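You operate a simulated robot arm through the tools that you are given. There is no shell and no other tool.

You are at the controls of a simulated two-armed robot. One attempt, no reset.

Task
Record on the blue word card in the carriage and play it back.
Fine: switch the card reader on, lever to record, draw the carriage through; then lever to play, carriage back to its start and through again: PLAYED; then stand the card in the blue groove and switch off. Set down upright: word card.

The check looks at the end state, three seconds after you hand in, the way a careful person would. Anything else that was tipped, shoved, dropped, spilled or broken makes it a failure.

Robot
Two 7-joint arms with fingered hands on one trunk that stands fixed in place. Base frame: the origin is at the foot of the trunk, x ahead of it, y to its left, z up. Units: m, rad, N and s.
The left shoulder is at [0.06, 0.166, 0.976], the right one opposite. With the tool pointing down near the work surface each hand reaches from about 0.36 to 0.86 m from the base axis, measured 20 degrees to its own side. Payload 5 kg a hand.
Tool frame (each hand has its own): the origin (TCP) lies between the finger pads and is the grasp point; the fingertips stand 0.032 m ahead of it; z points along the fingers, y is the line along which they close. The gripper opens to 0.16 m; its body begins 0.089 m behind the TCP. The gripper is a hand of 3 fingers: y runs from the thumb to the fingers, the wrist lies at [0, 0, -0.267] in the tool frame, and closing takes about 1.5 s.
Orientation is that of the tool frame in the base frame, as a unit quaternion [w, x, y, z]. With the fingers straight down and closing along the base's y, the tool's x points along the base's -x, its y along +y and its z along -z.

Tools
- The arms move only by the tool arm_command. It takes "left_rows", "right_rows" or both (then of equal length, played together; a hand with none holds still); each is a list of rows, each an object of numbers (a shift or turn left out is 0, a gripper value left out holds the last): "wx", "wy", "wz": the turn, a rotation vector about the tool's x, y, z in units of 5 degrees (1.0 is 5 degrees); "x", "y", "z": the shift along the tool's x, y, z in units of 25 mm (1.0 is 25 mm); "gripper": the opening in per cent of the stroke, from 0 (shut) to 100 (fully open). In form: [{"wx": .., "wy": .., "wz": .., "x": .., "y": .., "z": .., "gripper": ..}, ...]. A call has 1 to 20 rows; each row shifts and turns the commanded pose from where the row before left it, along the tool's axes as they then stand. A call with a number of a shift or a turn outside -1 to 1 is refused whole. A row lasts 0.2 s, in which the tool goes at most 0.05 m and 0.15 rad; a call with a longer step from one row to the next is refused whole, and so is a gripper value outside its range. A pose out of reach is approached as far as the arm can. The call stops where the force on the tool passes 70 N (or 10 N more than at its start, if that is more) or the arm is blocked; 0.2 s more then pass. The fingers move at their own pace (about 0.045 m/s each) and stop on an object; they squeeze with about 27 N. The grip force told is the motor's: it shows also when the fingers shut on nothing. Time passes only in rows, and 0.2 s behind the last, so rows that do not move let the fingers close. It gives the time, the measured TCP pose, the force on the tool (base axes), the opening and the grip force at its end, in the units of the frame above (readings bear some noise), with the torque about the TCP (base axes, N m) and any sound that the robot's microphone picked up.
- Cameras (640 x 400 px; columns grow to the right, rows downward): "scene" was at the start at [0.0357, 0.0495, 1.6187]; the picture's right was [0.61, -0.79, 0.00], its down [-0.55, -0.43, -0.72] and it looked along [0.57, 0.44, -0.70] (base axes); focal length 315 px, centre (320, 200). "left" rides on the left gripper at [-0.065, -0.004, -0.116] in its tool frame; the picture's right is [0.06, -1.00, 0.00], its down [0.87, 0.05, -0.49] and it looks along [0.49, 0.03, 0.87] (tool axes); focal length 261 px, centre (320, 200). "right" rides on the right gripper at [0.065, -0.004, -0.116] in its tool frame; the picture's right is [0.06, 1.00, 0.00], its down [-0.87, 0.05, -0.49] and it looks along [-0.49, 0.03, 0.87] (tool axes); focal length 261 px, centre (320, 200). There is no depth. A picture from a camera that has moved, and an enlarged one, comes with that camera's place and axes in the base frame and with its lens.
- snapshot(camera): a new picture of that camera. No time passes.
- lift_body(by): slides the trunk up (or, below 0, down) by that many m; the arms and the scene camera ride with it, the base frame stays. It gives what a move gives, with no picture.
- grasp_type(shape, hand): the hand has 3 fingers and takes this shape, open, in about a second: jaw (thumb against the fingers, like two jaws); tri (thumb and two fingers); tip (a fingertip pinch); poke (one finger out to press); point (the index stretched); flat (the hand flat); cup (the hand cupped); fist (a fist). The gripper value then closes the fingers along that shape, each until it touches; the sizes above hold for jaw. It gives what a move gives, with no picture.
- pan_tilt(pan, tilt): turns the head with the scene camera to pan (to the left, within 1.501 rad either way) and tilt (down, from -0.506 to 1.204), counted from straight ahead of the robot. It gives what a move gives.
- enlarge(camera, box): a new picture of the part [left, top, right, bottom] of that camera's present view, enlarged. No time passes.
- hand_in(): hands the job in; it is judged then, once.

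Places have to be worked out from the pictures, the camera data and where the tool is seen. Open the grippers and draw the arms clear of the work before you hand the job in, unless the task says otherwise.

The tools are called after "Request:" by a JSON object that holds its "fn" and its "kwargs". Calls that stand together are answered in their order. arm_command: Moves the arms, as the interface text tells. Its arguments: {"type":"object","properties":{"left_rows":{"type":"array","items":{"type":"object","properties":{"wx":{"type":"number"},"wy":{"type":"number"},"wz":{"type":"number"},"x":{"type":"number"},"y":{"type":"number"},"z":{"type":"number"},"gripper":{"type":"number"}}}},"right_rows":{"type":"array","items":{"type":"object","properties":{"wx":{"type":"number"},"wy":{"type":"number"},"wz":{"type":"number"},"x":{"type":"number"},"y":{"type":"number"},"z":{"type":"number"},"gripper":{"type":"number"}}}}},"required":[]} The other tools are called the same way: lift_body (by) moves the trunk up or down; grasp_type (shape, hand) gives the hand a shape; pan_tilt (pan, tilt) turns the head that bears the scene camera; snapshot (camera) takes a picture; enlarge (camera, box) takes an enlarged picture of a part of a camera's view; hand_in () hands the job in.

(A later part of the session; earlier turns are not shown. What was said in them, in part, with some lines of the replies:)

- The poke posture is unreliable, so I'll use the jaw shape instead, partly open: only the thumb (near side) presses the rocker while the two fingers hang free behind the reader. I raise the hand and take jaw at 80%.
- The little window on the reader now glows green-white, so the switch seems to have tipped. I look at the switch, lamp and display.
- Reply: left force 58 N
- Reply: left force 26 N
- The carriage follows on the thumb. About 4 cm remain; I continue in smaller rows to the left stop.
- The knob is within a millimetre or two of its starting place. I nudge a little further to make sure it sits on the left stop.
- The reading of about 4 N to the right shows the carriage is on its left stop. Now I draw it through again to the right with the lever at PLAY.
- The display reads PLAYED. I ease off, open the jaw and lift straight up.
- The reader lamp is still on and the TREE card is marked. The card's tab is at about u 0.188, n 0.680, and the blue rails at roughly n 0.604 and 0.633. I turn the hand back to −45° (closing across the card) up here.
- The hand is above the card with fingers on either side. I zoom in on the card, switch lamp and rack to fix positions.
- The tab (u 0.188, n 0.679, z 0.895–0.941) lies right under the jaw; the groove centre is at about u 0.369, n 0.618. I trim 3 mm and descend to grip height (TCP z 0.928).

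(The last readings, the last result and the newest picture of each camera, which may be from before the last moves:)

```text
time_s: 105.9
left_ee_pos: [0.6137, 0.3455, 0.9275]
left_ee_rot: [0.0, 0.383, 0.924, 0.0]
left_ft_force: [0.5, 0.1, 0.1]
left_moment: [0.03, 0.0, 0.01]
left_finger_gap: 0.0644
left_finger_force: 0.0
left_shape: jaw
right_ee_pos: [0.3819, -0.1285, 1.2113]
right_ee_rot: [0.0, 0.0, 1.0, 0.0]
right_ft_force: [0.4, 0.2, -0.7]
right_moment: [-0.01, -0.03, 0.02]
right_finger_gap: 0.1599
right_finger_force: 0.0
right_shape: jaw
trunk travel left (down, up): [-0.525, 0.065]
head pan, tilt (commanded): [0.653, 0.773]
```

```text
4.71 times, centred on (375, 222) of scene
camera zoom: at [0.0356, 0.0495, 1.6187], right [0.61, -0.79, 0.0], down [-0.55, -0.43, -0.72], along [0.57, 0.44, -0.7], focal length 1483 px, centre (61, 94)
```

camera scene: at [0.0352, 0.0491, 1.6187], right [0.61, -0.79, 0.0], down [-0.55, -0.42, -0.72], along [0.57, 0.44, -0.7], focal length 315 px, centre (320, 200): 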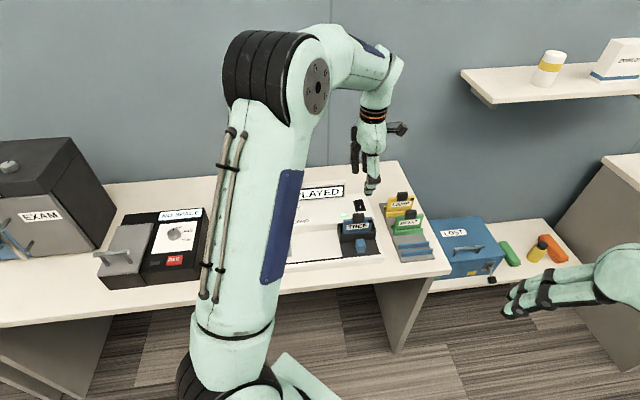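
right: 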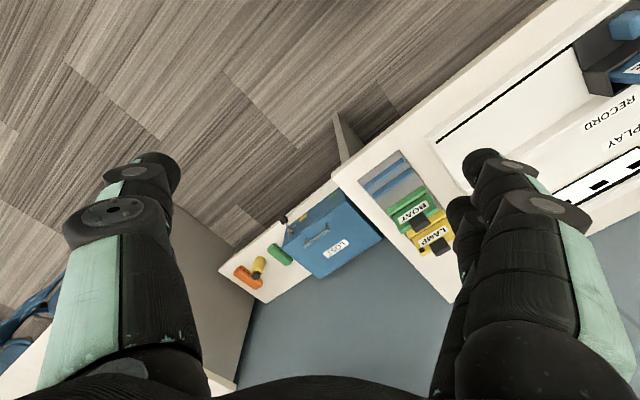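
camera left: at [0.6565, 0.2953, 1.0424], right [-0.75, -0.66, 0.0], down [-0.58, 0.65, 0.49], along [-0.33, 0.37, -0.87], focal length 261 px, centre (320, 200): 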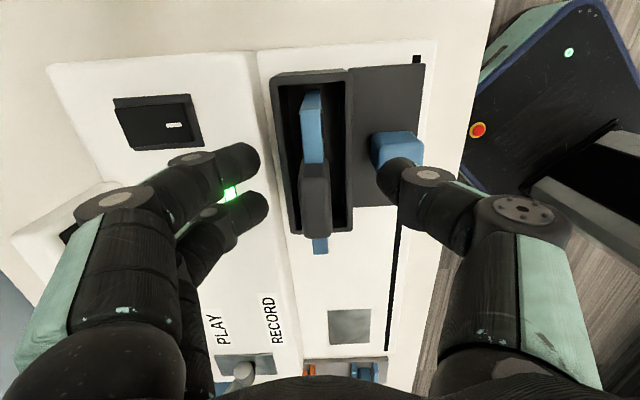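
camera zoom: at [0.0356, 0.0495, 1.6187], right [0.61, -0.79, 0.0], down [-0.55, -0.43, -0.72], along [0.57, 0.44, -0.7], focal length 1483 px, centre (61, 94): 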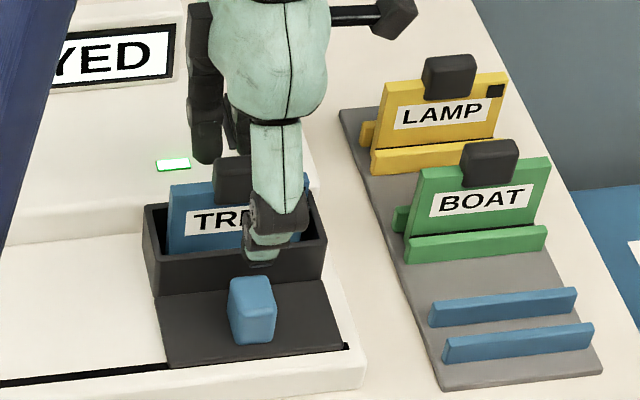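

The jaw straddles the tab, a few millimetres too far right; I trim 5 mm left and close on the tab.

Request:
{"fn": "arm_command", "kwargs": {"left_rows": [{"x": 0.2}, {"gripper": 0}, {}, {}, {}, {}, {}, {}, {}]}}

Request:
{"fn": "snapshot", "kwargs": {"camera": "left"}}

Request:
{"fn": "enlarge", "kwargs": {"camera": "scene", "box": [325, 180, 425, 265]}}

```text
time_s: 107.9
left_ee_pos: [0.6098, 0.3487, 0.9278]
left_ee_rot: [0.0, 0.383, 0.924, 0.0]
left_ft_force: [0.1, -0.5, 0.1]
left_moment: [-0.03, 0.02, 0.02]
left_finger_gap: 0.0108
left_finger_force: 27.2
left_shape: jaw
right_ee_pos: [0.382, -0.1284, 1.2106]
right_ee_rot: [-0.001, -0.001, 1.0, 0.0]
right_ft_force: [-0.5, -0.7, 0.1]
right_moment: [0.0, 0.06, 0.0]
right_finger_gap: 0.1597
right_finger_force: 0.1
right_shape: jaw
trunk travel left (down, up): [-0.525, 0.065]
head pan, tilt (commanded): [0.653, 0.773]
```

```text
taken
camera left: at [0.6527, 0.2992, 1.0432], right [-0.75, -0.66, 0.0], down [-0.58, 0.65, 0.49], along [-0.33, 0.37, -0.87], focal length 261 px, centre (320, 200)
```

left: 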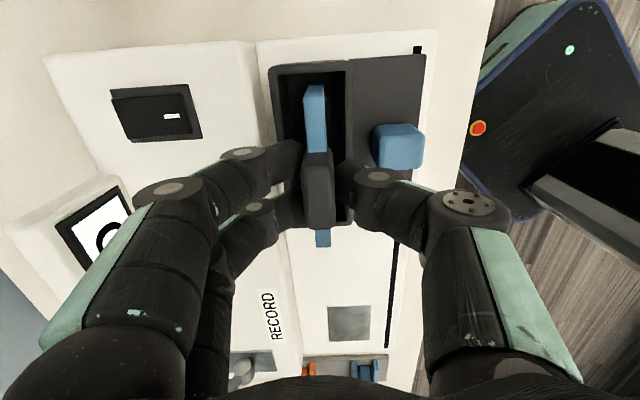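

```text
4.71 times, centred on (375, 222) of scene
camera zoom: at [0.0357, 0.0495, 1.6187], right [0.61, -0.79, 0.0], down [-0.55, -0.43, -0.72], along [0.57, 0.44, -0.7], focal length 1483 px, centre (61, 94)
```

zoom: 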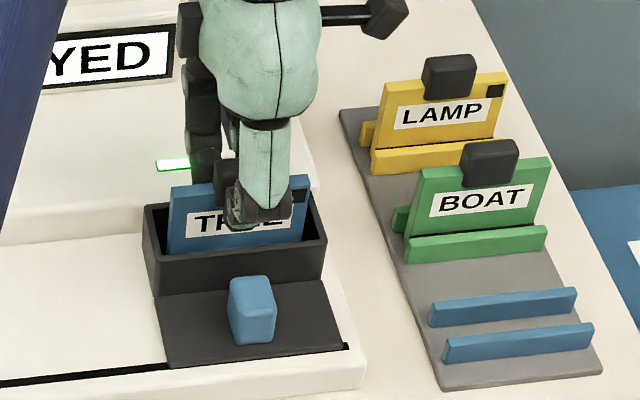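

The tab is held (gap about 11 mm, 27 N). I lift the card straight up 12.5 cm.

Request:
{"fn": "arm_command", "kwargs": {"left_rows": [{"z": -0.4}, {"z": -0.4}, {"z": -0.4}, {"z": -0.4}, {"z": -0.4}, {"z": -0.5}, {"z": -0.5}, {"z": -0.5}, {"z": -0.5}, {"z": -0.5}, {"z": -0.5}, {}]}}

Request:
{"fn": "snapshot", "kwargs": {"camera": "left"}}

Request:
{"fn": "enlarge", "kwargs": {"camera": "scene", "box": [315, 150, 445, 270]}}

```text
time_s: 110.5
left_ee_pos: [0.6094, 0.3518, 1.0534]
left_ee_rot: [0.001, 0.382, 0.924, 0.0]
left_ft_force: [0.4, -0.5, -0.3]
left_moment: [0.0, 0.01, 0.04]
left_finger_gap: 0.0109
left_finger_force: 26.6
left_shape: jaw
right_ee_pos: [0.3823, -0.1287, 1.211]
right_ee_rot: [0.0, -0.001, 1.0, 0.001]
right_ft_force: [0.1, 0.0, -0.3]
right_moment: [-0.03, 0.03, 0.02]
right_finger_gap: 0.1599
right_finger_force: 0.0
right_shape: jaw
trunk travel left (down, up): [-0.525, 0.065]
head pan, tilt (commanded): [0.653, 0.773]
```

```text
taken
camera left: at [0.6531, 0.3022, 1.1694], right [-0.75, -0.66, 0.0], down [-0.58, 0.65, 0.49], along [-0.33, 0.37, -0.87], focal length 261 px, centre (320, 200)
```

left: 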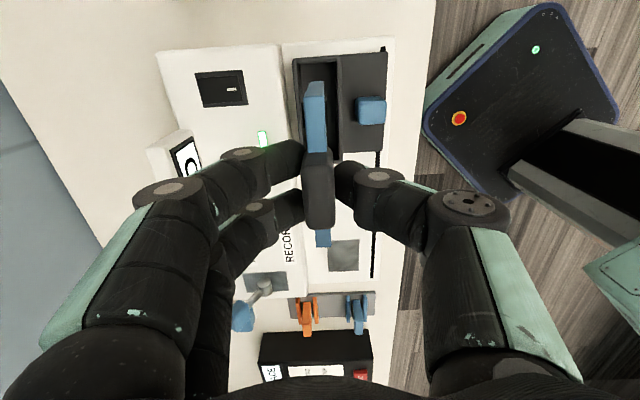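

```text
3.33 times, centred on (380, 210) of scene
camera zoom: at [0.0358, 0.0496, 1.6187], right [0.61, -0.79, 0.0], down [-0.55, -0.43, -0.72], along [0.57, 0.44, -0.7], focal length 1050 px, centre (120, 167)
```

zoom: 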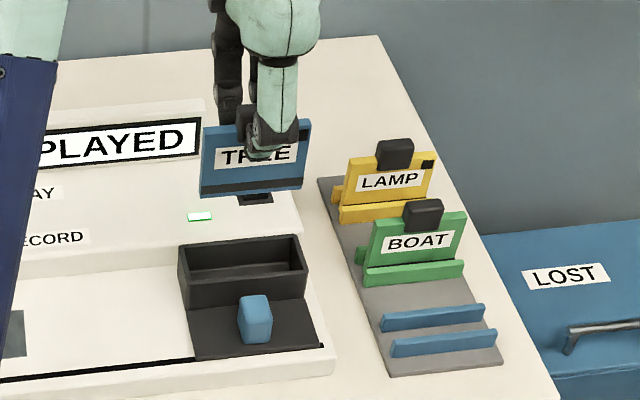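

The card hangs upright from the hand, with its foot about 0.085 m below the TCP. I enlarge the hand view to check for any tilt about the grip.

Request:
{"fn": "enlarge", "kwargs": {"camera": "left", "box": [270, 60, 370, 260]}}

Request:
{"fn": "enlarge", "kwargs": {"camera": "scene", "box": [345, 165, 385, 215]}}

```text
2.00 times, centred on (320, 160) of left
camera zoom: at [0.6531, 0.3022, 1.1694], right [-0.75, -0.66, 0.0], down [-0.58, 0.65, 0.49], along [-0.33, 0.37, -0.87], focal length 521 px, centre (320, 280)
```

zoom: 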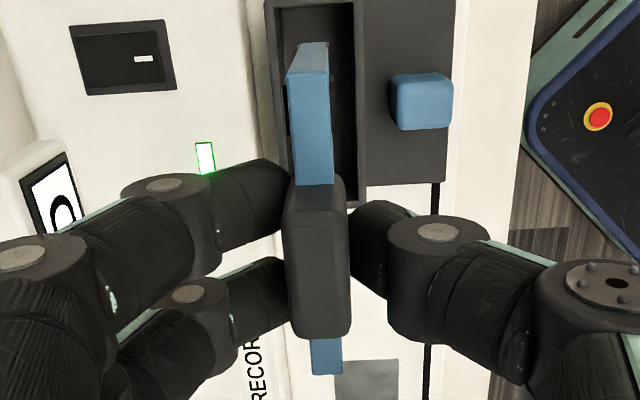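

```text
8.00 times, centred on (365, 190) of scene
camera zoom: at [0.0358, 0.0496, 1.6187], right [0.61, -0.79, 0.0], down [-0.55, -0.43, -0.72], along [0.57, 0.44, -0.7], focal length 2521 px, centre (-40, 280)
```

zoom: 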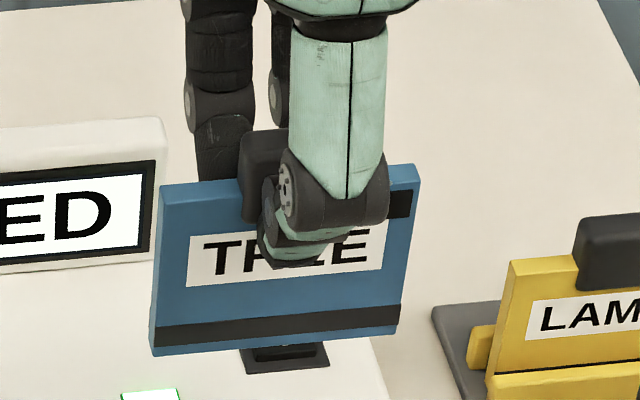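

The card hangs vertical to within a degree and is centred on the TCP in n. I carry it over the blue groove (TCP to u 0.364, n 0.618) at this height.

Request:
{"fn": "arm_command", "kwargs": {"left_rows": [{"x": -0.81, "y": -0.276}, {"x": -0.81, "y": -0.276}, {"x": -0.81, "y": -0.276}, {"x": -0.81, "y": -0.276}, {"x": -0.81, "y": -0.276}, {"x": -0.81, "y": -0.276}, {"x": -0.81, "y": -0.276}, {"x": -0.81, "y": -0.276}, {"x": -0.81, "y": -0.276}, {}]}}

Request:
{"fn": "snapshot", "kwargs": {"camera": "left"}}

Request:
{"fn": "enlarge", "kwargs": {"camera": "left", "box": [240, 20, 400, 180]}}

Request:
{"fn": "enlarge", "kwargs": {"camera": "scene", "box": [370, 180, 450, 270]}}

```text
time_s: 112.7
left_ee_pos: [0.695, 0.1789, 1.0542]
left_ee_rot: [-0.001, 0.382, 0.924, 0.0]
left_ft_force: [0.1, 0.6, -0.6]
left_moment: [0.0, 0.01, 0.01]
left_finger_gap: 0.0106
left_finger_force: 27.3
left_shape: jaw
right_ee_pos: [0.3807, -0.1287, 1.2118]
right_ee_rot: [0.0, 0.0, 1.0, 0.0]
right_ft_force: [-0.1, -0.5, -0.1]
right_moment: [-0.01, 0.0, -0.01]
right_finger_gap: 0.1601
right_finger_force: 0.0
right_shape: jaw
trunk travel left (down, up): [-0.525, 0.065]
head pan, tilt (commanded): [0.653, 0.773]
```

```text
taken
camera left: at [0.7375, 0.1289, 1.1702], right [-0.75, -0.66, 0.0], down [-0.58, 0.65, 0.49], along [-0.33, 0.37, -0.87], focal length 261 px, centre (320, 200)
```

left: 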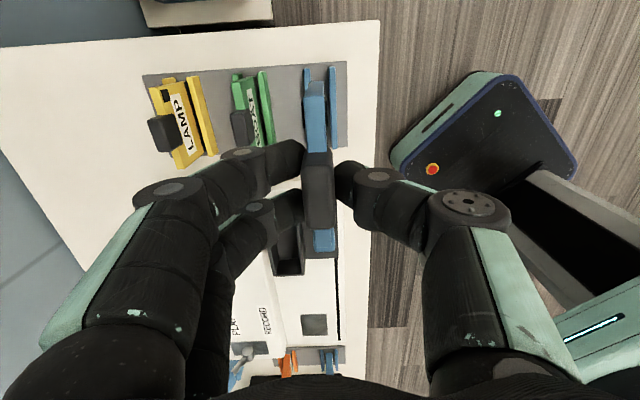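

```text
2.50 times, centred on (320, 100) of left
camera zoom: at [0.7375, 0.1289, 1.1702], right [-0.75, -0.66, 0.0], down [-0.58, 0.65, 0.49], along [-0.33, 0.37, -0.87], focal length 652 px, centre (320, 450)
```

zoom: 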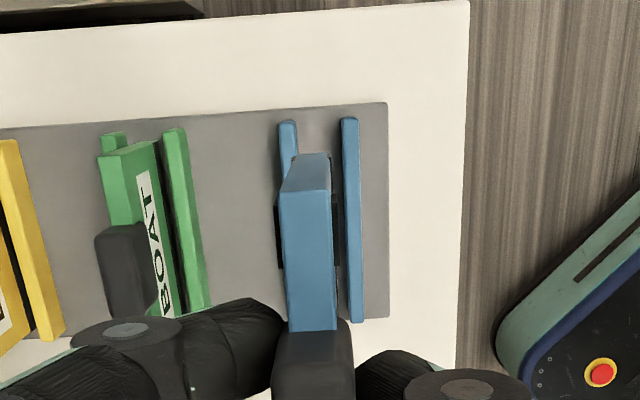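

```text
4.44 times, centred on (410, 225) of scene
camera zoom: at [0.0356, 0.0499, 1.6187], right [0.61, -0.79, 0.0], down [-0.55, -0.43, -0.72], along [0.57, 0.43, -0.7], focal length 1400 px, centre (-80, 89)
```

zoom: 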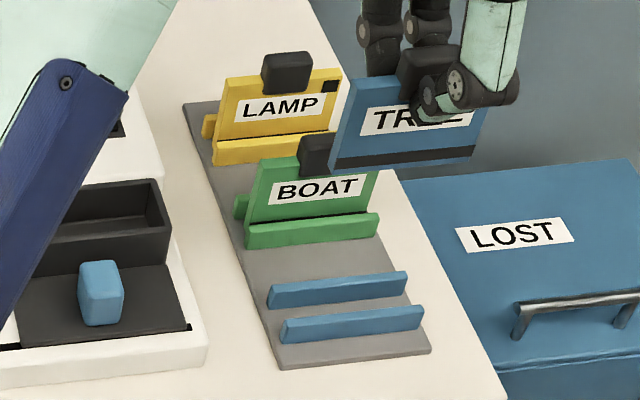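

The card is lined up with the gap between the blue rails, and along u it sits centred on them. The BOAT card's tab behind is near (about n 0.685), so I bias 2 mm toward me and lower in stages, first to TCP z 0.94.

Request:
{"fn": "arm_command", "kwargs": {"left_rows": [{"y": -0.08}, {"z": 0.7}, {"z": 0.7}, {"z": 0.7}, {"z": 0.7}, {"z": 0.7}, {"z": 0.7}, {"z": 0.35}, {}]}}

Request:
{"fn": "snapshot", "kwargs": {"camera": "left"}}

Request:
{"fn": "enlarge", "kwargs": {"camera": "left", "box": [200, 20, 400, 180]}}

Request:
{"fn": "enlarge", "kwargs": {"camera": "scene", "box": [380, 185, 450, 265]}}

```text
time_s: 114.7
left_ee_pos: [0.6915, 0.1768, 0.9393]
left_ee_rot: [0.0, 0.381, 0.924, 0.0]
left_ft_force: [0.1, -0.2, -0.8]
left_moment: [0.01, 0.0, -0.01]
left_finger_gap: 0.0108
left_finger_force: 26.9
left_shape: jaw
right_ee_pos: [0.3821, -0.1287, 1.2107]
right_ee_rot: [0.001, 0.0, 1.0, 0.001]
right_ft_force: [-0.6, -0.4, 0.3]
right_moment: [0.01, 0.01, -0.01]
right_finger_gap: 0.1598
right_finger_force: 0.0
right_shape: jaw
trunk travel left (down, up): [-0.525, 0.065]
head pan, tilt (commanded): [0.653, 0.773]
```

```text
taken
camera left: at [0.7351, 0.1277, 1.0551], right [-0.75, -0.66, 0.0], down [-0.58, 0.65, 0.49], along [-0.33, 0.37, -0.87], focal length 261 px, centre (320, 200)
```

left: 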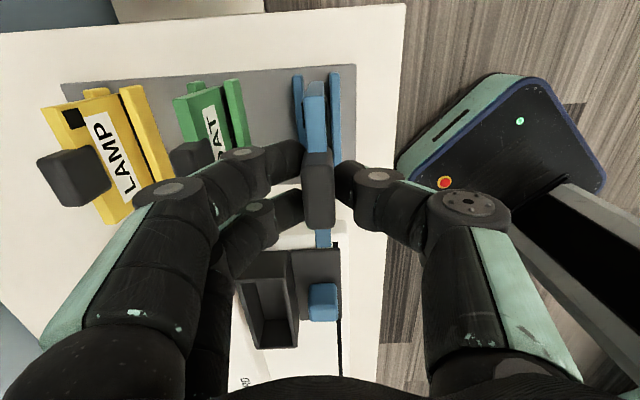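

```text
2.50 times, centred on (300, 100) of left
camera zoom: at [0.7351, 0.1277, 1.0551], right [-0.75, -0.66, 0.0], down [-0.58, 0.65, 0.49], along [-0.33, 0.37, -0.87], focal length 652 px, centre (370, 450)
```

zoom: 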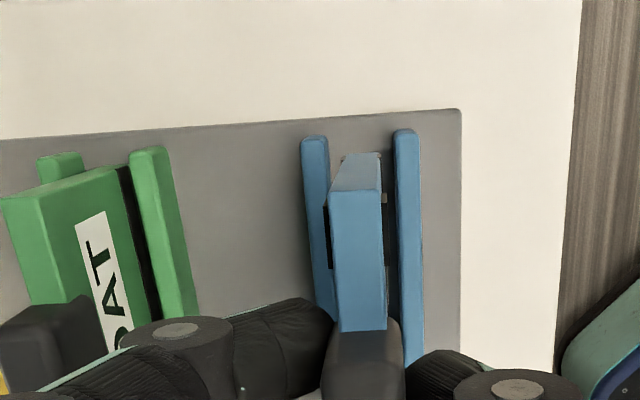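

```text
5.00 times, centred on (415, 225) of scene
camera zoom: at [0.0358, 0.0494, 1.6187], right [0.61, -0.79, 0.0], down [-0.55, -0.42, -0.72], along [0.57, 0.44, -0.7], focal length 1575 px, centre (-155, 75)
```

zoom: 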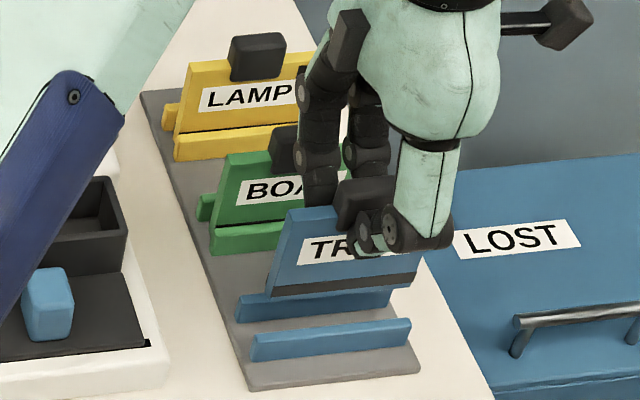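

In the hand view the card's foot is centred between the rails (n 0.613 against a gap of 0.603–0.624). I lower another 3 cm so that its foot enters the groove.

Request:
{"fn": "arm_command", "kwargs": {"left_rows": [{"z": 0.3}, {"z": 0.3}, {"z": 0.3}, {"z": 0.3}, {}]}}

Request:
{"fn": "enlarge", "kwargs": {"camera": "left", "box": [160, 20, 400, 220]}}

Request:
{"fn": "enlarge", "kwargs": {"camera": "scene", "box": [380, 185, 450, 265]}}

```text
time_s: 115.9
left_ee_pos: [0.6923, 0.1783, 0.9088]
left_ee_rot: [0.0, 0.383, 0.924, -0.001]
left_ft_force: [0.0, -0.2, -0.7]
left_moment: [0.0, -0.01, 0.02]
left_finger_gap: 0.0107
left_finger_force: 27.0
left_shape: jaw
right_ee_pos: [0.3821, -0.1287, 1.2103]
right_ee_rot: [0.0, -0.001, 1.0, -0.001]
right_ft_force: [1.3, -0.1, -0.4]
right_moment: [0.05, 0.04, 0.0]
right_finger_gap: 0.1599
right_finger_force: 0.0
right_shape: jaw
trunk travel left (down, up): [-0.525, 0.065]
head pan, tilt (commanded): [0.653, 0.773]
```

```text
2.00 times, centred on (280, 120) of left
camera zoom: at [0.7352, 0.1283, 1.0246], right [-0.75, -0.66, 0.0], down [-0.58, 0.65, 0.49], along [-0.33, 0.37, -0.87], focal length 521 px, centre (400, 360)
```

zoom: 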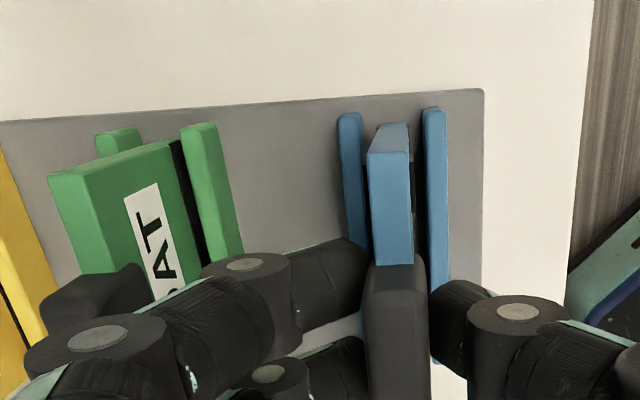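

```text
5.00 times, centred on (415, 225) of scene
camera zoom: at [0.0357, 0.0495, 1.6187], right [0.61, -0.79, 0.0], down [-0.55, -0.43, -0.72], along [0.57, 0.44, -0.7], focal length 1575 px, centre (-155, 75)
```

zoom: 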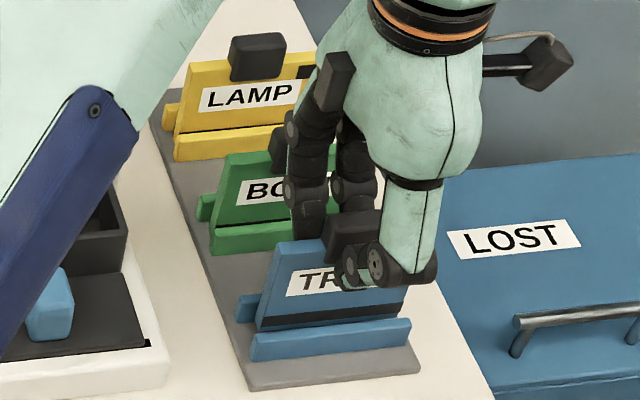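

The foot is in the groove, about 2 cm above the plate. Before the last drop I check the clearance between my far fingers and the BOAT card's tab.

Request:
{"fn": "enlarge", "kwargs": {"camera": "left", "box": [160, 130, 290, 220]}}

Request:
{"fn": "enlarge", "kwargs": {"camera": "scene", "box": [400, 195, 435, 245]}}

Request:
{"fn": "enlarge", "kwargs": {"camera": "right", "box": [200, 100, 520, 300]}}

```text
4.44 times, centred on (225, 175) of left
camera zoom: at [0.7352, 0.1283, 1.0246], right [-0.75, -0.66, 0.0], down [-0.58, 0.65, 0.49], along [-0.33, 0.37, -0.87], focal length 1158 px, centre (742, 311)
```

zoom: 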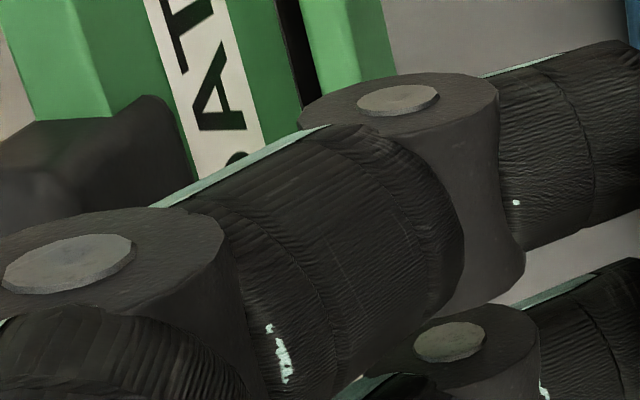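

```text
8.00 times, centred on (418, 220) of scene
camera zoom: at [0.0357, 0.0495, 1.6187], right [0.61, -0.79, 0.0], down [-0.55, -0.43, -0.72], along [0.57, 0.44, -0.7], focal length 2521 px, centre (-460, 40)
```

zoom: 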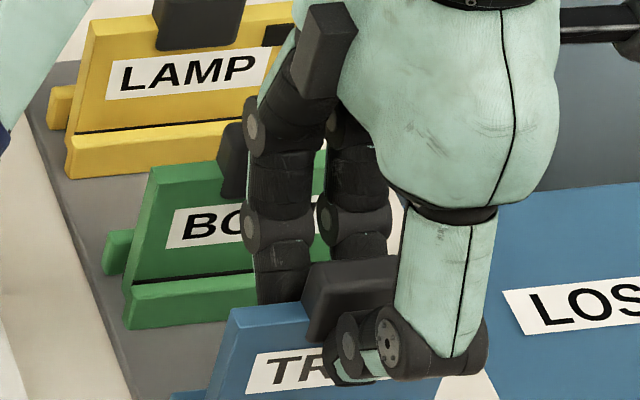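

```text
2.00 times, centred on (360, 200) of right
camera zoom: at [0.3165, -0.1325, 1.3266], right [-0.06, 1.0, 0.0], down [0.87, 0.05, 0.49], along [0.49, 0.03, -0.87], focal length 521 px, centre (240, 200)
```

zoom: 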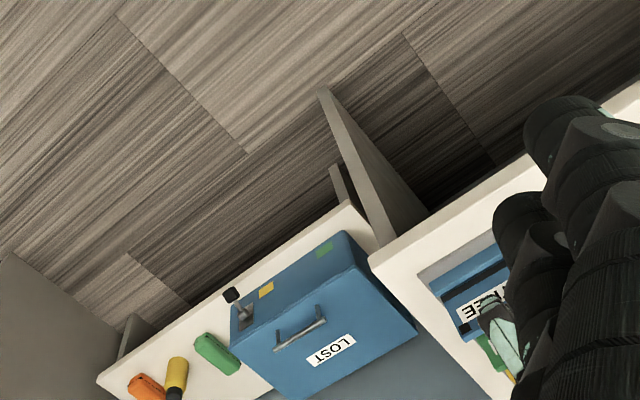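

The far fingers clear the BOAT tab by over a centimetre. I lower the last bit in small rows, watching for contact.

Request:
{"fn": "arm_command", "kwargs": {"left_rows": [{"z": 0.15}, {"z": 0.15}, {"z": 0.1}, {"z": 0.1}, {}]}}

Request:
{"fn": "enlarge", "kwargs": {"camera": "scene", "box": [385, 215, 445, 265]}}

```text
time_s: 117.1
left_ee_pos: [0.6921, 0.1759, 0.8959]
left_ee_rot: [0.0, 0.382, 0.924, -0.001]
left_ft_force: [0.3, 0.7, -0.4]
left_moment: [-0.02, 0.04, -0.02]
left_finger_gap: 0.0109
left_finger_force: 26.7
left_shape: jaw
right_ee_pos: [0.3826, -0.1285, 1.2129]
right_ee_rot: [0.0, 0.001, 1.0, 0.0]
right_ft_force: [-0.3, 0.1, -0.7]
right_moment: [0.0, -0.01, -0.01]
right_finger_gap: 0.1601
right_finger_force: 0.0
right_shape: jaw
trunk travel left (down, up): [-0.525, 0.065]
head pan, tilt (commanded): [0.653, 0.773]
```

```text
8.00 times, centred on (415, 240) of scene
camera zoom: at [0.0357, 0.0494, 1.6187], right [0.61, -0.79, 0.0], down [-0.55, -0.42, -0.72], along [0.57, 0.44, -0.7], focal length 2521 px, centre (-440, -120)
```

zoom: 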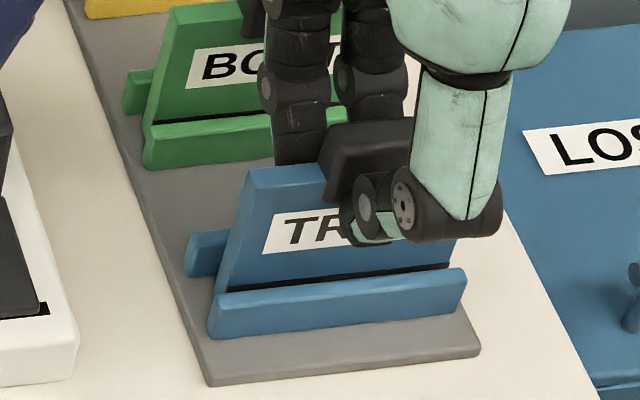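

It looks almost down, like the BOAT card in its groove. I lower 2.5 mm at a time until contact shows.

Request:
{"fn": "arm_command", "kwargs": {"left_rows": [{"z": 0.1}, {"z": 0.1}, {}]}}

Request:
{"fn": "enlarge", "kwargs": {"camera": "scene", "box": [385, 215, 445, 265]}}

```text
time_s: 117.9
left_ee_pos: [0.6925, 0.1769, 0.8937]
left_ee_rot: [0.002, 0.383, 0.924, 0.001]
left_ft_force: [0.6, -1.4, 23.3]
left_moment: [0.0, -0.04, 0.0]
left_finger_gap: 0.0117
left_finger_force: 26.8
left_shape: jaw
right_ee_pos: [0.3809, -0.1293, 1.2121]
right_ee_rot: [0.0, 0.0, 1.0, 0.001]
right_ft_force: [0.3, -0.5, 0.2]
right_moment: [0.0, -0.01, -0.02]
right_finger_gap: 0.1597
right_finger_force: 0.1
right_shape: jaw
trunk travel left (down, up): [-0.525, 0.065]
head pan, tilt (commanded): [0.653, 0.773]
```

```text
8.00 times, centred on (415, 240) of scene
camera zoom: at [0.0337, 0.0487, 1.6191], right [0.61, -0.79, 0.0], down [-0.55, -0.42, -0.72], along [0.57, 0.44, -0.7], focal length 2521 px, centre (-440, -120)
```

zoom: 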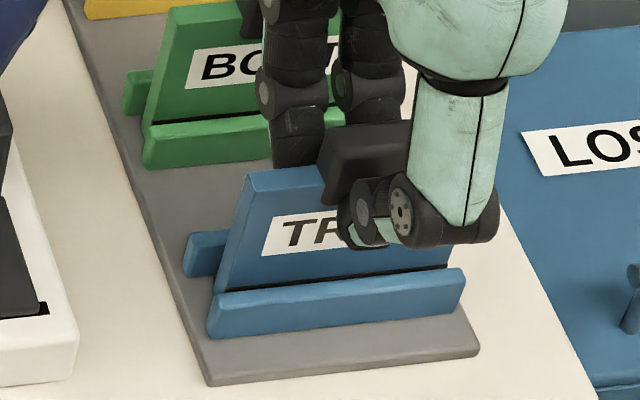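

23 N upward: the card's foot stands on the plate. I ease up about 1.5 mm and open the jaw a little (20%).

Request:
{"fn": "arm_command", "kwargs": {"left_rows": [{"z": -0.08}, {}, {"gripper": 20}, {}, {}, {}]}}

Request:
{"fn": "enlarge", "kwargs": {"camera": "scene", "box": [385, 205, 445, 265]}}

Request:
{"fn": "enlarge", "kwargs": {"camera": "left", "box": [160, 20, 400, 220]}}

```text
time_s: 119.3
left_ee_pos: [0.6909, 0.1765, 0.8913]
left_ee_rot: [0.0, 0.382, 0.924, 0.0]
left_ft_force: [-0.1, 0.1, -0.5]
left_moment: [0.0, 0.03, -0.03]
left_finger_gap: 0.0321
left_finger_force: 0.0
left_shape: jaw
right_ee_pos: [0.3823, -0.1287, 1.211]
right_ee_rot: [0.0, 0.001, 1.0, 0.0]
right_ft_force: [-0.1, 0.3, -0.4]
right_moment: [0.01, 0.03, 0.0]
right_finger_gap: 0.16
right_finger_force: 0.1
right_shape: jaw
trunk travel left (down, up): [-0.525, 0.065]
head pan, tilt (commanded): [0.653, 0.773]
```

```text
6.67 times, centred on (415, 235) of scene
camera zoom: at [0.0355, 0.0493, 1.6187], right [0.61, -0.79, 0.0], down [-0.55, -0.43, -0.72], along [0.57, 0.44, -0.7], focal length 2100 px, centre (-313, -33)
```

zoom: 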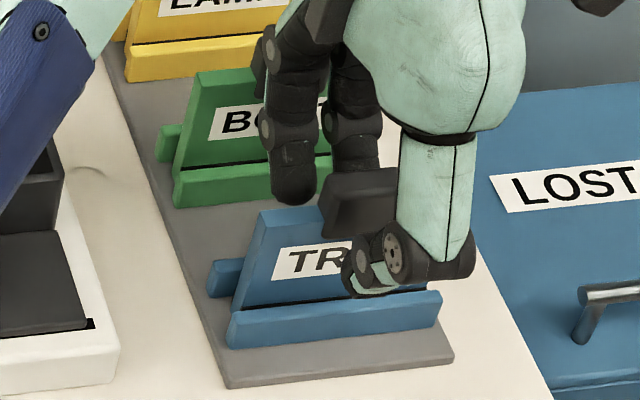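

```text
2.00 times, centred on (280, 120) of left
camera zoom: at [0.7354, 0.128, 1.0085], right [-0.75, -0.66, 0.0], down [-0.58, 0.65, 0.49], along [-0.33, 0.37, -0.87], focal length 521 px, centre (400, 360)
```

zoom: 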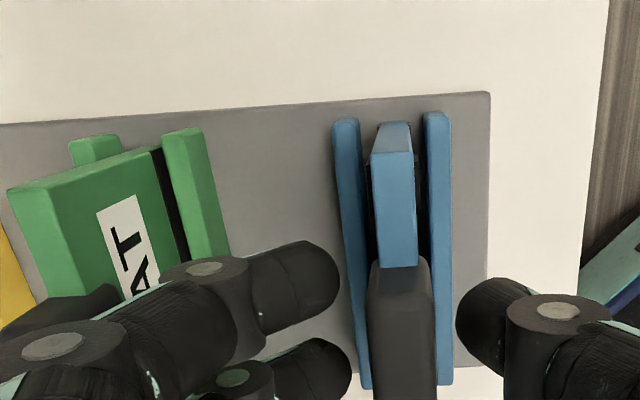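

The card stands upright by itself in the blue groove, with the fingers free on both sides. I lift the hand straight up.

Request:
{"fn": "arm_command", "kwargs": {"left_rows": [{"z": -0.4}, {"z": -0.4}, {"z": -0.6}, {"z": -0.8}, {"z": -1}, {"z": -1}, {"z": -1}, {"z": -1}, {"z": -1}]}}

Request:
{"fn": "enlarge", "kwargs": {"camera": "scene", "box": [320, 160, 450, 270]}}

Request:
{"fn": "snapshot", "kwargs": {"camera": "left"}}

```text
time_s: 121.3
left_ee_pos: [0.6912, 0.1792, 1.0752]
left_ee_rot: [0.0, 0.382, 0.924, 0.0]
left_ft_force: [0.3, -0.1, 1.1]
left_moment: [0.01, -0.02, -0.04]
left_finger_gap: 0.0315
left_finger_force: 0.2
left_shape: jaw
right_ee_pos: [0.3825, -0.1289, 1.2106]
right_ee_rot: [0.0, 0.0, 1.0, 0.001]
right_ft_force: [-0.3, 0.4, -0.3]
right_moment: [0.01, -0.02, 0.03]
right_finger_gap: 0.1599
right_finger_force: 0.1
right_shape: jaw
trunk travel left (down, up): [-0.525, 0.065]
head pan, tilt (commanded): [0.653, 0.773]
```

```text
3.64 times, centred on (385, 215) of scene
camera zoom: at [0.0354, 0.0494, 1.6187], right [0.61, -0.79, 0.0], down [-0.55, -0.43, -0.72], along [0.57, 0.44, -0.7], focal length 1146 px, centre (84, 146)
```

zoom: 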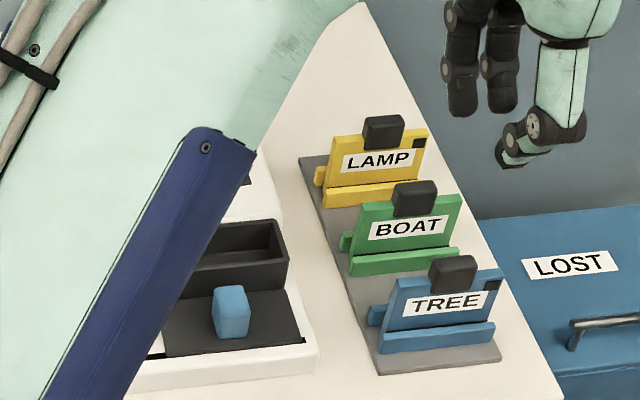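

```text
taken
camera left: at [0.7343, 0.129, 1.1913], right [-0.75, -0.66, 0.0], down [-0.58, 0.65, 0.49], along [-0.33, 0.37, -0.87], focal length 261 px, centre (320, 200)
```

left: 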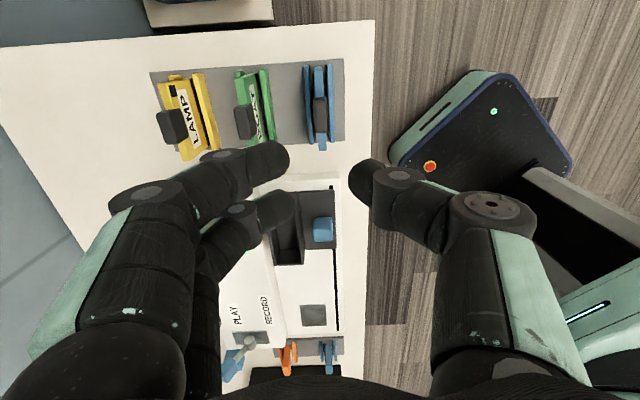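

The TREE card stands in the blue groove like its neighbours. Now I go to the switch to turn it off, pressing its raised far half with the thumb; I move above it with the jaw at 40% so the fingers stay within reach and behind the reader.

Request:
{"fn": "arm_command", "kwargs": {"left_rows": [{"x": 0.55, "y": 0.92, "gripper": 40}, {"x": 0.55, "y": 0.92}, {"x": 0.55, "y": 0.92}, {"x": 0.55, "y": 0.92}, {"x": 0.55, "y": 0.92}, {"x": 0.55, "y": 0.92}, {"x": 0.55, "y": 0.92}, {"x": 0.55, "y": 0.92}, {"x": 0.55, "y": 0.92}, {"x": 0.55, "y": 0.92}, {}]}}

Request:
{"fn": "snapshot", "kwargs": {"camera": "left"}}

Request:
{"fn": "enlarge", "kwargs": {"camera": "scene", "box": [320, 130, 430, 220]}}

Request:
{"fn": "enlarge", "kwargs": {"camera": "left", "box": [260, 80, 440, 230]}}

```text
time_s: 123.7
left_ee_pos: [0.7583, 0.4365, 1.0732]
left_ee_rot: [0.0, 0.383, 0.924, 0.0]
left_ft_force: [0.2, -0.1, 0.1]
left_moment: [-0.01, -0.02, 0.02]
left_finger_gap: 0.0639
left_finger_force: 0.1
left_shape: jaw
right_ee_pos: [0.3821, -0.1287, 1.2119]
right_ee_rot: [0.001, 0.0, 1.0, 0.001]
right_ft_force: [0.1, -0.5, 0.4]
right_moment: [0.02, -0.02, 0.0]
right_finger_gap: 0.16
right_finger_force: 0.1
right_shape: jaw
trunk travel left (down, up): [-0.525, 0.065]
head pan, tilt (commanded): [0.653, 0.773]
```

```text
taken
camera left: at [0.8, 0.3867, 1.1895], right [-0.75, -0.66, 0.0], down [-0.58, 0.65, 0.49], along [-0.33, 0.37, -0.87], focal length 261 px, centre (320, 200)
```

left: 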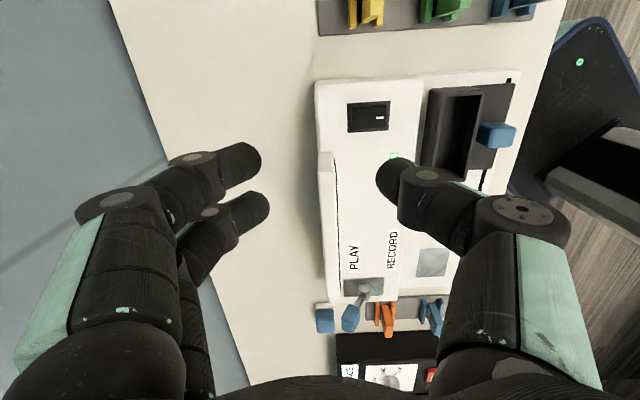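

```text
4.44 times, centred on (375, 175) of scene
camera zoom: at [0.0352, 0.0487, 1.6187], right [0.61, -0.79, 0.0], down [-0.55, -0.42, -0.72], along [0.57, 0.44, -0.7], focal length 1400 px, centre (76, 311)
```

zoom: 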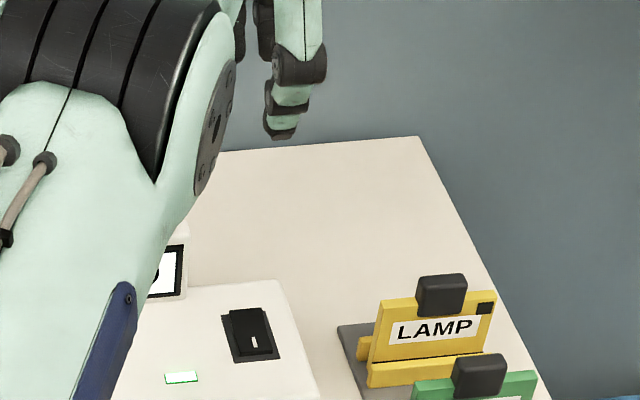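

```text
2.67 times, centred on (350, 155) of left
camera zoom: at [0.8, 0.3867, 1.1895], right [-0.75, -0.66, 0.0], down [-0.58, 0.65, 0.49], along [-0.33, 0.37, -0.87], focal length 695 px, centre (240, 320)
```

zoom: 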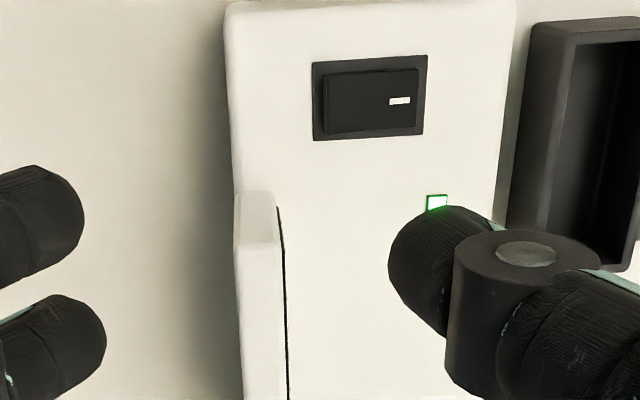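

The thumb tip is at about n 0.80, right over the raised far half (rocker spans n 0.763–0.806), and the fingers hang behind the reader, clear of the display. I trim to the rocker's centre line and descend to just above it.

Request:
{"fn": "arm_command", "kwargs": {"left_rows": [{"x": 0.22, "y": -0.08}, {"z": 1}, {"z": 1}, {"z": 1}, {"z": 1}, {"z": 1}, {"z": 0.8}, {}]}}

Request:
{"fn": "enlarge", "kwargs": {"camera": "scene", "box": [340, 170, 395, 220]}}

Request:
{"fn": "snapshot", "kwargs": {"camera": "left"}}

Request:
{"fn": "enlarge", "kwargs": {"camera": "left", "box": [260, 80, 460, 230]}}

```text
time_s: 125.5
left_ee_pos: [0.7541, 0.436, 0.9276]
left_ee_rot: [0.0, 0.382, 0.924, 0.0]
left_ft_force: [-0.8, -0.2, 0.0]
left_moment: [0.02, 0.02, -0.02]
left_finger_gap: 0.0633
left_finger_force: 0.1
left_shape: jaw
right_ee_pos: [0.3818, -0.1283, 1.2108]
right_ee_rot: [0.0, 0.0, 1.0, 0.0]
right_ft_force: [0.4, -0.5, 0.3]
right_moment: [0.01, -0.02, 0.03]
right_finger_gap: 0.16
right_finger_force: 0.1
right_shape: jaw
trunk travel left (down, up): [-0.525, 0.065]
head pan, tilt (commanded): [0.653, 0.773]
```

```text
8.00 times, centred on (368, 195) of scene
camera zoom: at [0.0356, 0.0495, 1.6187], right [0.61, -0.79, 0.0], down [-0.55, -0.43, -0.72], along [0.57, 0.44, -0.7], focal length 2521 px, centre (-60, 240)
```

zoom: 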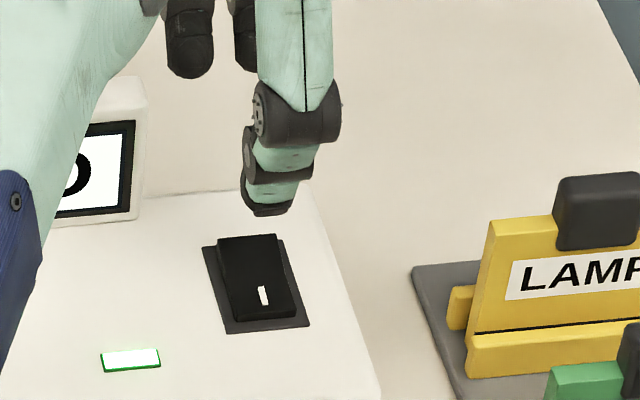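

```text
taken
camera left: at [0.7963, 0.387, 1.0442], right [-0.75, -0.66, 0.0], down [-0.58, 0.65, 0.49], along [-0.33, 0.37, -0.87], focal length 261 px, centre (320, 200)
```

left: 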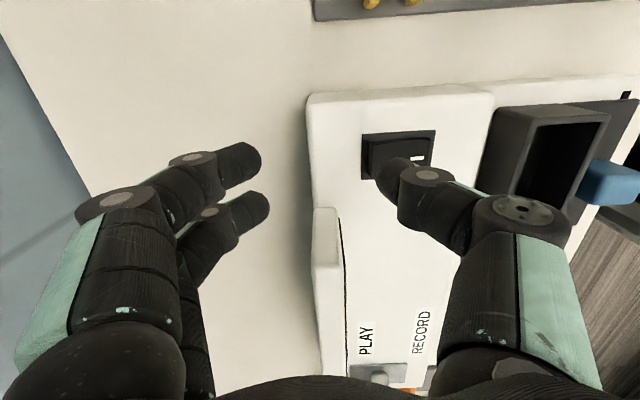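

```text
2.67 times, centred on (360, 155) of left
camera zoom: at [0.7963, 0.387, 1.0442], right [-0.75, -0.66, 0.0], down [-0.58, 0.65, 0.49], along [-0.33, 0.37, -0.87], focal length 695 px, centre (213, 320)
```

zoom: 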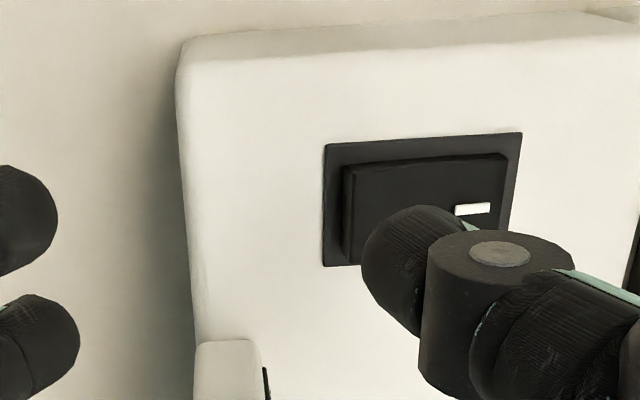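

The thumb tip is about 2 cm above the far half (u 0.225, n 0.795). I press down slowly.

Request:
{"fn": "arm_command", "kwargs": {"left_rows": [{"z": 0.3}, {"z": 0.3}, {"z": 0.2}, {"z": 0.2}, {"z": 0.1}, {}]}}

Request:
{"fn": "enlarge", "kwargs": {"camera": "scene", "box": [340, 170, 395, 220]}}

```text
time_s: 126.9
left_ee_pos: [0.7518, 0.4392, 0.9012]
left_ee_rot: [0.0, 0.382, 0.924, -0.001]
left_ft_force: [-0.8, 0.3, 6.3]
left_moment: [-0.24, 0.23, 0.01]
left_finger_gap: 0.0639
left_finger_force: 0.1
left_shape: jaw
right_ee_pos: [0.3824, -0.1281, 1.2125]
right_ee_rot: [0.0, 0.0, 1.0, 0.001]
right_ft_force: [-0.6, -1.1, 0.9]
right_moment: [-0.04, -0.03, -0.03]
right_finger_gap: 0.1596
right_finger_force: 0.1
right_shape: jaw
trunk travel left (down, up): [-0.525, 0.065]
head pan, tilt (commanded): [0.653, 0.773]
```

```text
8.00 times, centred on (368, 195) of scene
camera zoom: at [0.0351, 0.0492, 1.6188], right [0.61, -0.79, 0.0], down [-0.55, -0.42, -0.72], along [0.57, 0.44, -0.7], focal length 2521 px, centre (-60, 240)
```

zoom: 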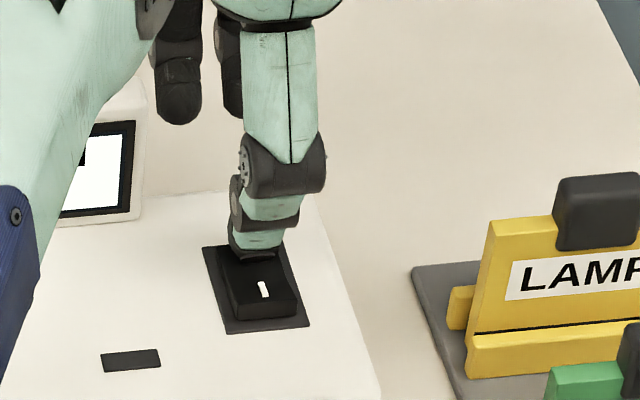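

The lamp is out and the rocker has tipped back: reader off. I lift the hand straight up and look at the result.

Request:
{"fn": "arm_command", "kwargs": {"left_rows": [{"z": -0.5}, {"z": -1}, {"z": -1}, {"z": -1}, {"z": -1}, {"z": -1}, {"z": -1}, {"z": -1}, {"z": -1}, {"z": -1}, {"z": -1}, {"z": -1}]}}

Request:
{"fn": "snapshot", "kwargs": {"camera": "scene"}}

Request:
{"fn": "snapshot", "kwargs": {"camera": "left"}}

```text
time_s: 129.5
left_ee_pos: [0.7477, 0.4111, 1.135]
left_ee_rot: [0.001, 0.383, 0.924, -0.001]
left_ft_force: [0.1, -0.6, -0.6]
left_moment: [-0.02, 0.02, 0.03]
left_finger_gap: 0.0639
left_finger_force: 0.1
left_shape: jaw
left hand out of reach, approached as far as the arm can: row 9, 10, 11, 12
right_ee_pos: [0.3819, -0.1295, 1.211]
right_ee_rot: [0.0, 0.0, 1.0, 0.001]
right_ft_force: [0.3, 0.5, -0.1]
right_moment: [0.04, 0.02, 0.01]
right_finger_gap: 0.1598
right_finger_force: 0.1
right_shape: jaw
trunk travel left (down, up): [-0.525, 0.065]
head pan, tilt (commanded): [0.653, 0.773]
```

```text
taken
camera scene: at [0.0359, 0.0498, 1.6187], right [0.61, -0.79, 0.0], down [-0.55, -0.42, -0.72], along [0.57, 0.43, -0.7], focal length 315 px, centre (320, 200)
```

scene: 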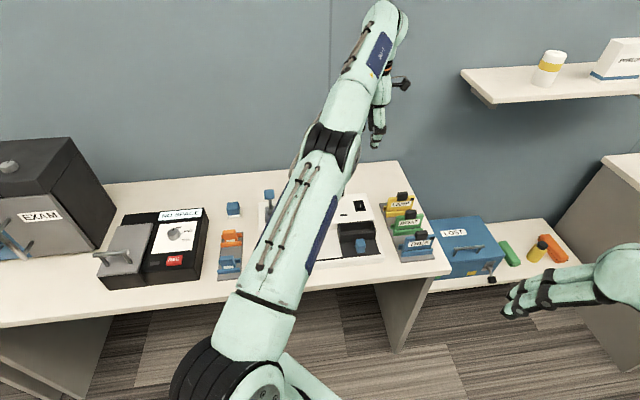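

```text
taken
camera left: at [0.7897, 0.3611, 1.2511], right [-0.75, -0.66, 0.0], down [-0.58, 0.65, 0.49], along [-0.32, 0.37, -0.87], focal length 261 px, centre (320, 200)
```

left: 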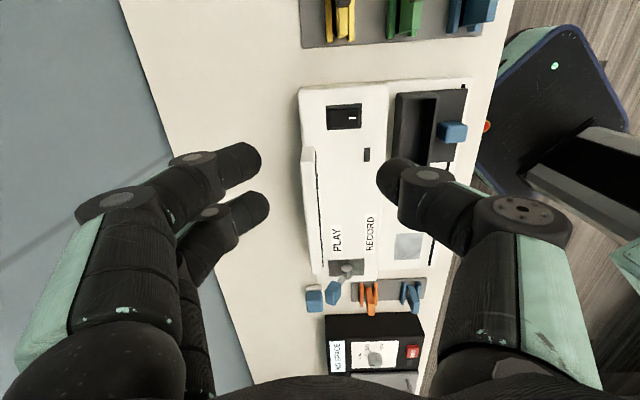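

Everything stands as it should. I open the gripper and draw the left arm back to the left, clear of the reader and the rack, where it was parked safely before.

Request:
{"fn": "arm_command", "kwargs": {"left_rows": [{"x": 0.95, "y": -0.25, "gripper": 100}, {"x": 0.95, "y": -0.25}, {"x": 0.95, "y": -0.25}, {"x": 0.95, "y": -0.25}, {"x": 0.95, "y": -0.25}, {"x": 0.95, "y": -0.25}, {"x": 0.95, "y": -0.25}, {"x": 0.95, "y": -0.25}, {"x": 0.95, "y": -0.25}, {"x": 0.95, "y": -0.25}, {"x": 0.95, "y": -0.25}, {"x": 0.95, "y": -0.25}, {"x": 0.95, "y": -0.25}, {"x": 0.95, "y": -0.25}, {"x": 0.95, "y": -0.25}, {"x": 0.95, "y": -0.25}, {"x": 0.95, "y": -0.25}, {"x": 0.95, "y": -0.25}, {"x": 0.95, "y": -0.25}, {}]}}

Request:
{"fn": "snapshot", "kwargs": {"camera": "scene"}}

Request:
{"fn": "enlarge", "kwargs": {"camera": "scene", "box": [220, 165, 450, 290]}}

Request:
{"fn": "enlarge", "kwargs": {"camera": "scene", "box": [380, 180, 450, 270]}}

```text
time_s: 133.7
left_ee_pos: [0.5017, 0.7354, 1.2103]
left_ee_rot: [-0.001, 0.382, 0.924, -0.002]
left_ft_force: [0.8, 0.7, 0.6]
left_moment: [0.0, 0.04, -0.02]
left_finger_gap: 0.1599
left_finger_force: 0.0
left_shape: jaw
left hand out of reach, approached as far as the arm can: row 1, 2, 3, 4, 5, 6, 7, 8, 9, 10, 11, 12, 13, 14, 15, 16, 17, 18, 19
right_ee_pos: [0.3817, -0.1287, 1.2112]
right_ee_rot: [0.001, 0.0, 1.0, 0.0]
right_ft_force: [0.9, -0.9, -0.6]
right_moment: [0.02, 0.03, 0.0]
right_finger_gap: 0.16
right_finger_force: 0.1
right_shape: jaw
trunk travel left (down, up): [-0.525, 0.065]
head pan, tilt (commanded): [0.653, 0.773]
```

```text
taken
camera scene: at [0.0361, 0.0493, 1.6187], right [0.61, -0.79, 0.0], down [-0.56, -0.42, -0.72], along [0.57, 0.43, -0.7], focal length 315 px, centre (320, 200)
```

scene: 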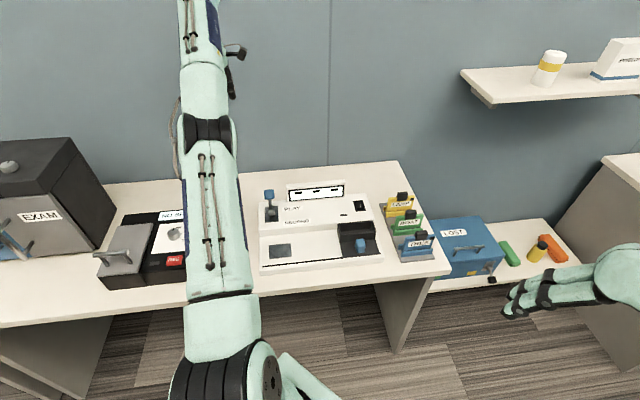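

```text
2.78 times, centred on (335, 228) of scene
camera zoom: at [0.0361, 0.0493, 1.6187], right [0.61, -0.79, 0.0], down [-0.56, -0.42, -0.72], along [0.57, 0.43, -0.7], focal length 877 px, centre (278, 124)
```

zoom: 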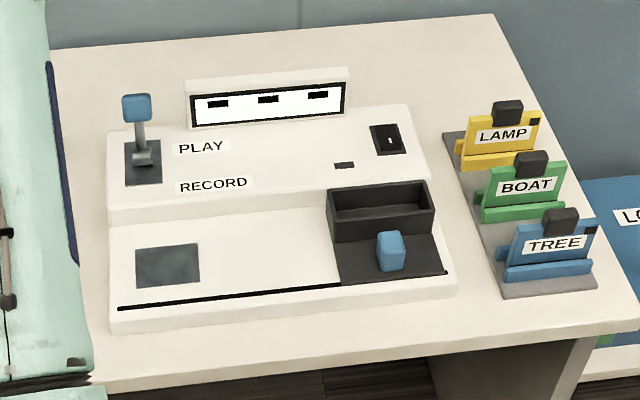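

```text
4.44 times, centred on (415, 225) of scene
camera zoom: at [0.0361, 0.0493, 1.6187], right [0.61, -0.79, 0.0], down [-0.56, -0.42, -0.72], along [0.57, 0.43, -0.7], focal length 1400 px, centre (-102, 89)
```

zoom: 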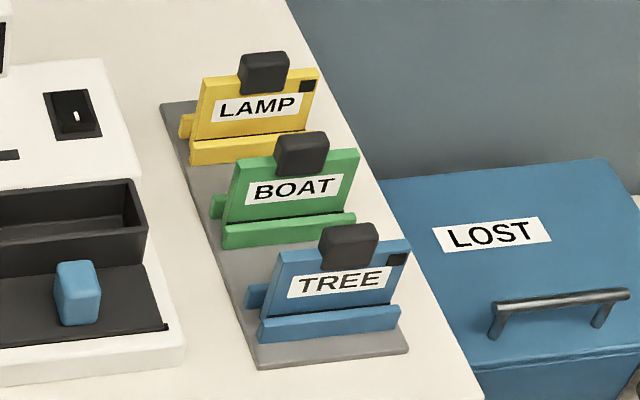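

The switch is off, the display blank, and the TREE card stands marked in its groove. The left arm is at the edge of its reach, so I bring it in a little toward the robot and take a last look at the things on the left.

Request:
{"fn": "arm_command", "kwargs": {"left_rows": [{"y": -1}, {"y": -1}, {"y": -1}, {"y": -1}, {"y": -1}, {"y": -1}, {"y": -1}, {"y": -1}, {}]}}

Request:
{"fn": "snapshot", "kwargs": {"camera": "scene"}}

Request:
{"fn": "snapshot", "kwargs": {"camera": "left"}}

```text
time_s: 135.7
left_ee_pos: [0.4838, 0.7294, 1.241]
left_ee_rot: [0.0, 0.383, 0.924, 0.0]
left_ft_force: [-0.2, -0.5, -0.2]
left_moment: [-0.01, 0.02, -0.03]
left_finger_gap: 0.1596
left_finger_force: 0.0
left_shape: jaw
left hand out of reach, approached as far as the arm can: row 1, 2, 3, 4, 5, 6, 7, 8
right_ee_pos: [0.3824, -0.1288, 1.2105]
right_ee_rot: [0.001, 0.0, 1.0, 0.0]
right_ft_force: [0.9, -0.8, -0.2]
right_moment: [0.03, -0.03, 0.01]
right_finger_gap: 0.1599
right_finger_force: 0.1
right_shape: jaw
trunk travel left (down, up): [-0.525, 0.065]
head pan, tilt (commanded): [0.653, 0.773]
```

```text
taken
camera scene: at [0.0356, 0.0497, 1.6187], right [0.61, -0.79, 0.0], down [-0.55, -0.43, -0.72], along [0.57, 0.43, -0.7], focal length 315 px, centre (320, 200)
```

scene: 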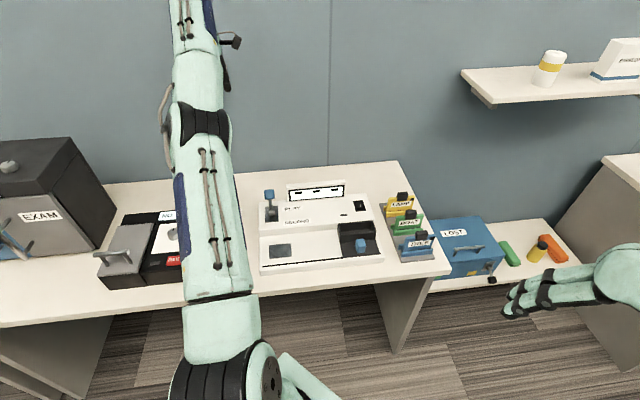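

```text
taken
camera left: at [0.5275, 0.6802, 1.3583], right [-0.75, -0.66, 0.0], down [-0.58, 0.65, 0.49], along [-0.33, 0.37, -0.87], focal length 261 px, centre (320, 200)
```

left: 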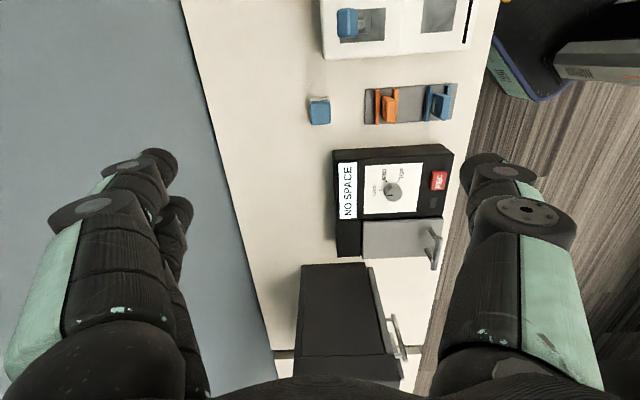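

All the other things on the bench stand untouched, both grippers are open and clear, the card is upright in the blue groove and the reader is off. I hand the job in.

Request:
{"fn": "hand_in", "kwargs": {}}

```text
The job is handed in.
```

The blue TREE card was recorded and played back, and it now stands upright in the blue groove. The reader is switched off.

- **Record:** I switched the reader on, set the lever to RECORD and drew the carriage through. The display read STORED and the card now carries a black corner mark.
- **Play:** I set the lever to PLAY, took the carriage back to its start and drew it through again. The display read PLAYED.
- **Finish:** I set the card down in the blue groove, then pressed the switch off. The lamp went out.

On my first try at the lever, the thumb pressed down on the knob with about 52 N without moving it. I backed off and moved the lever another way, and it worked normally from then on.

In the last pictures nothing else was tipped, shoved or dropped. The carriage is at its right-hand end with the lever still at PLAY. Both grippers are open and the arms are clear. The result of the check has not come back.
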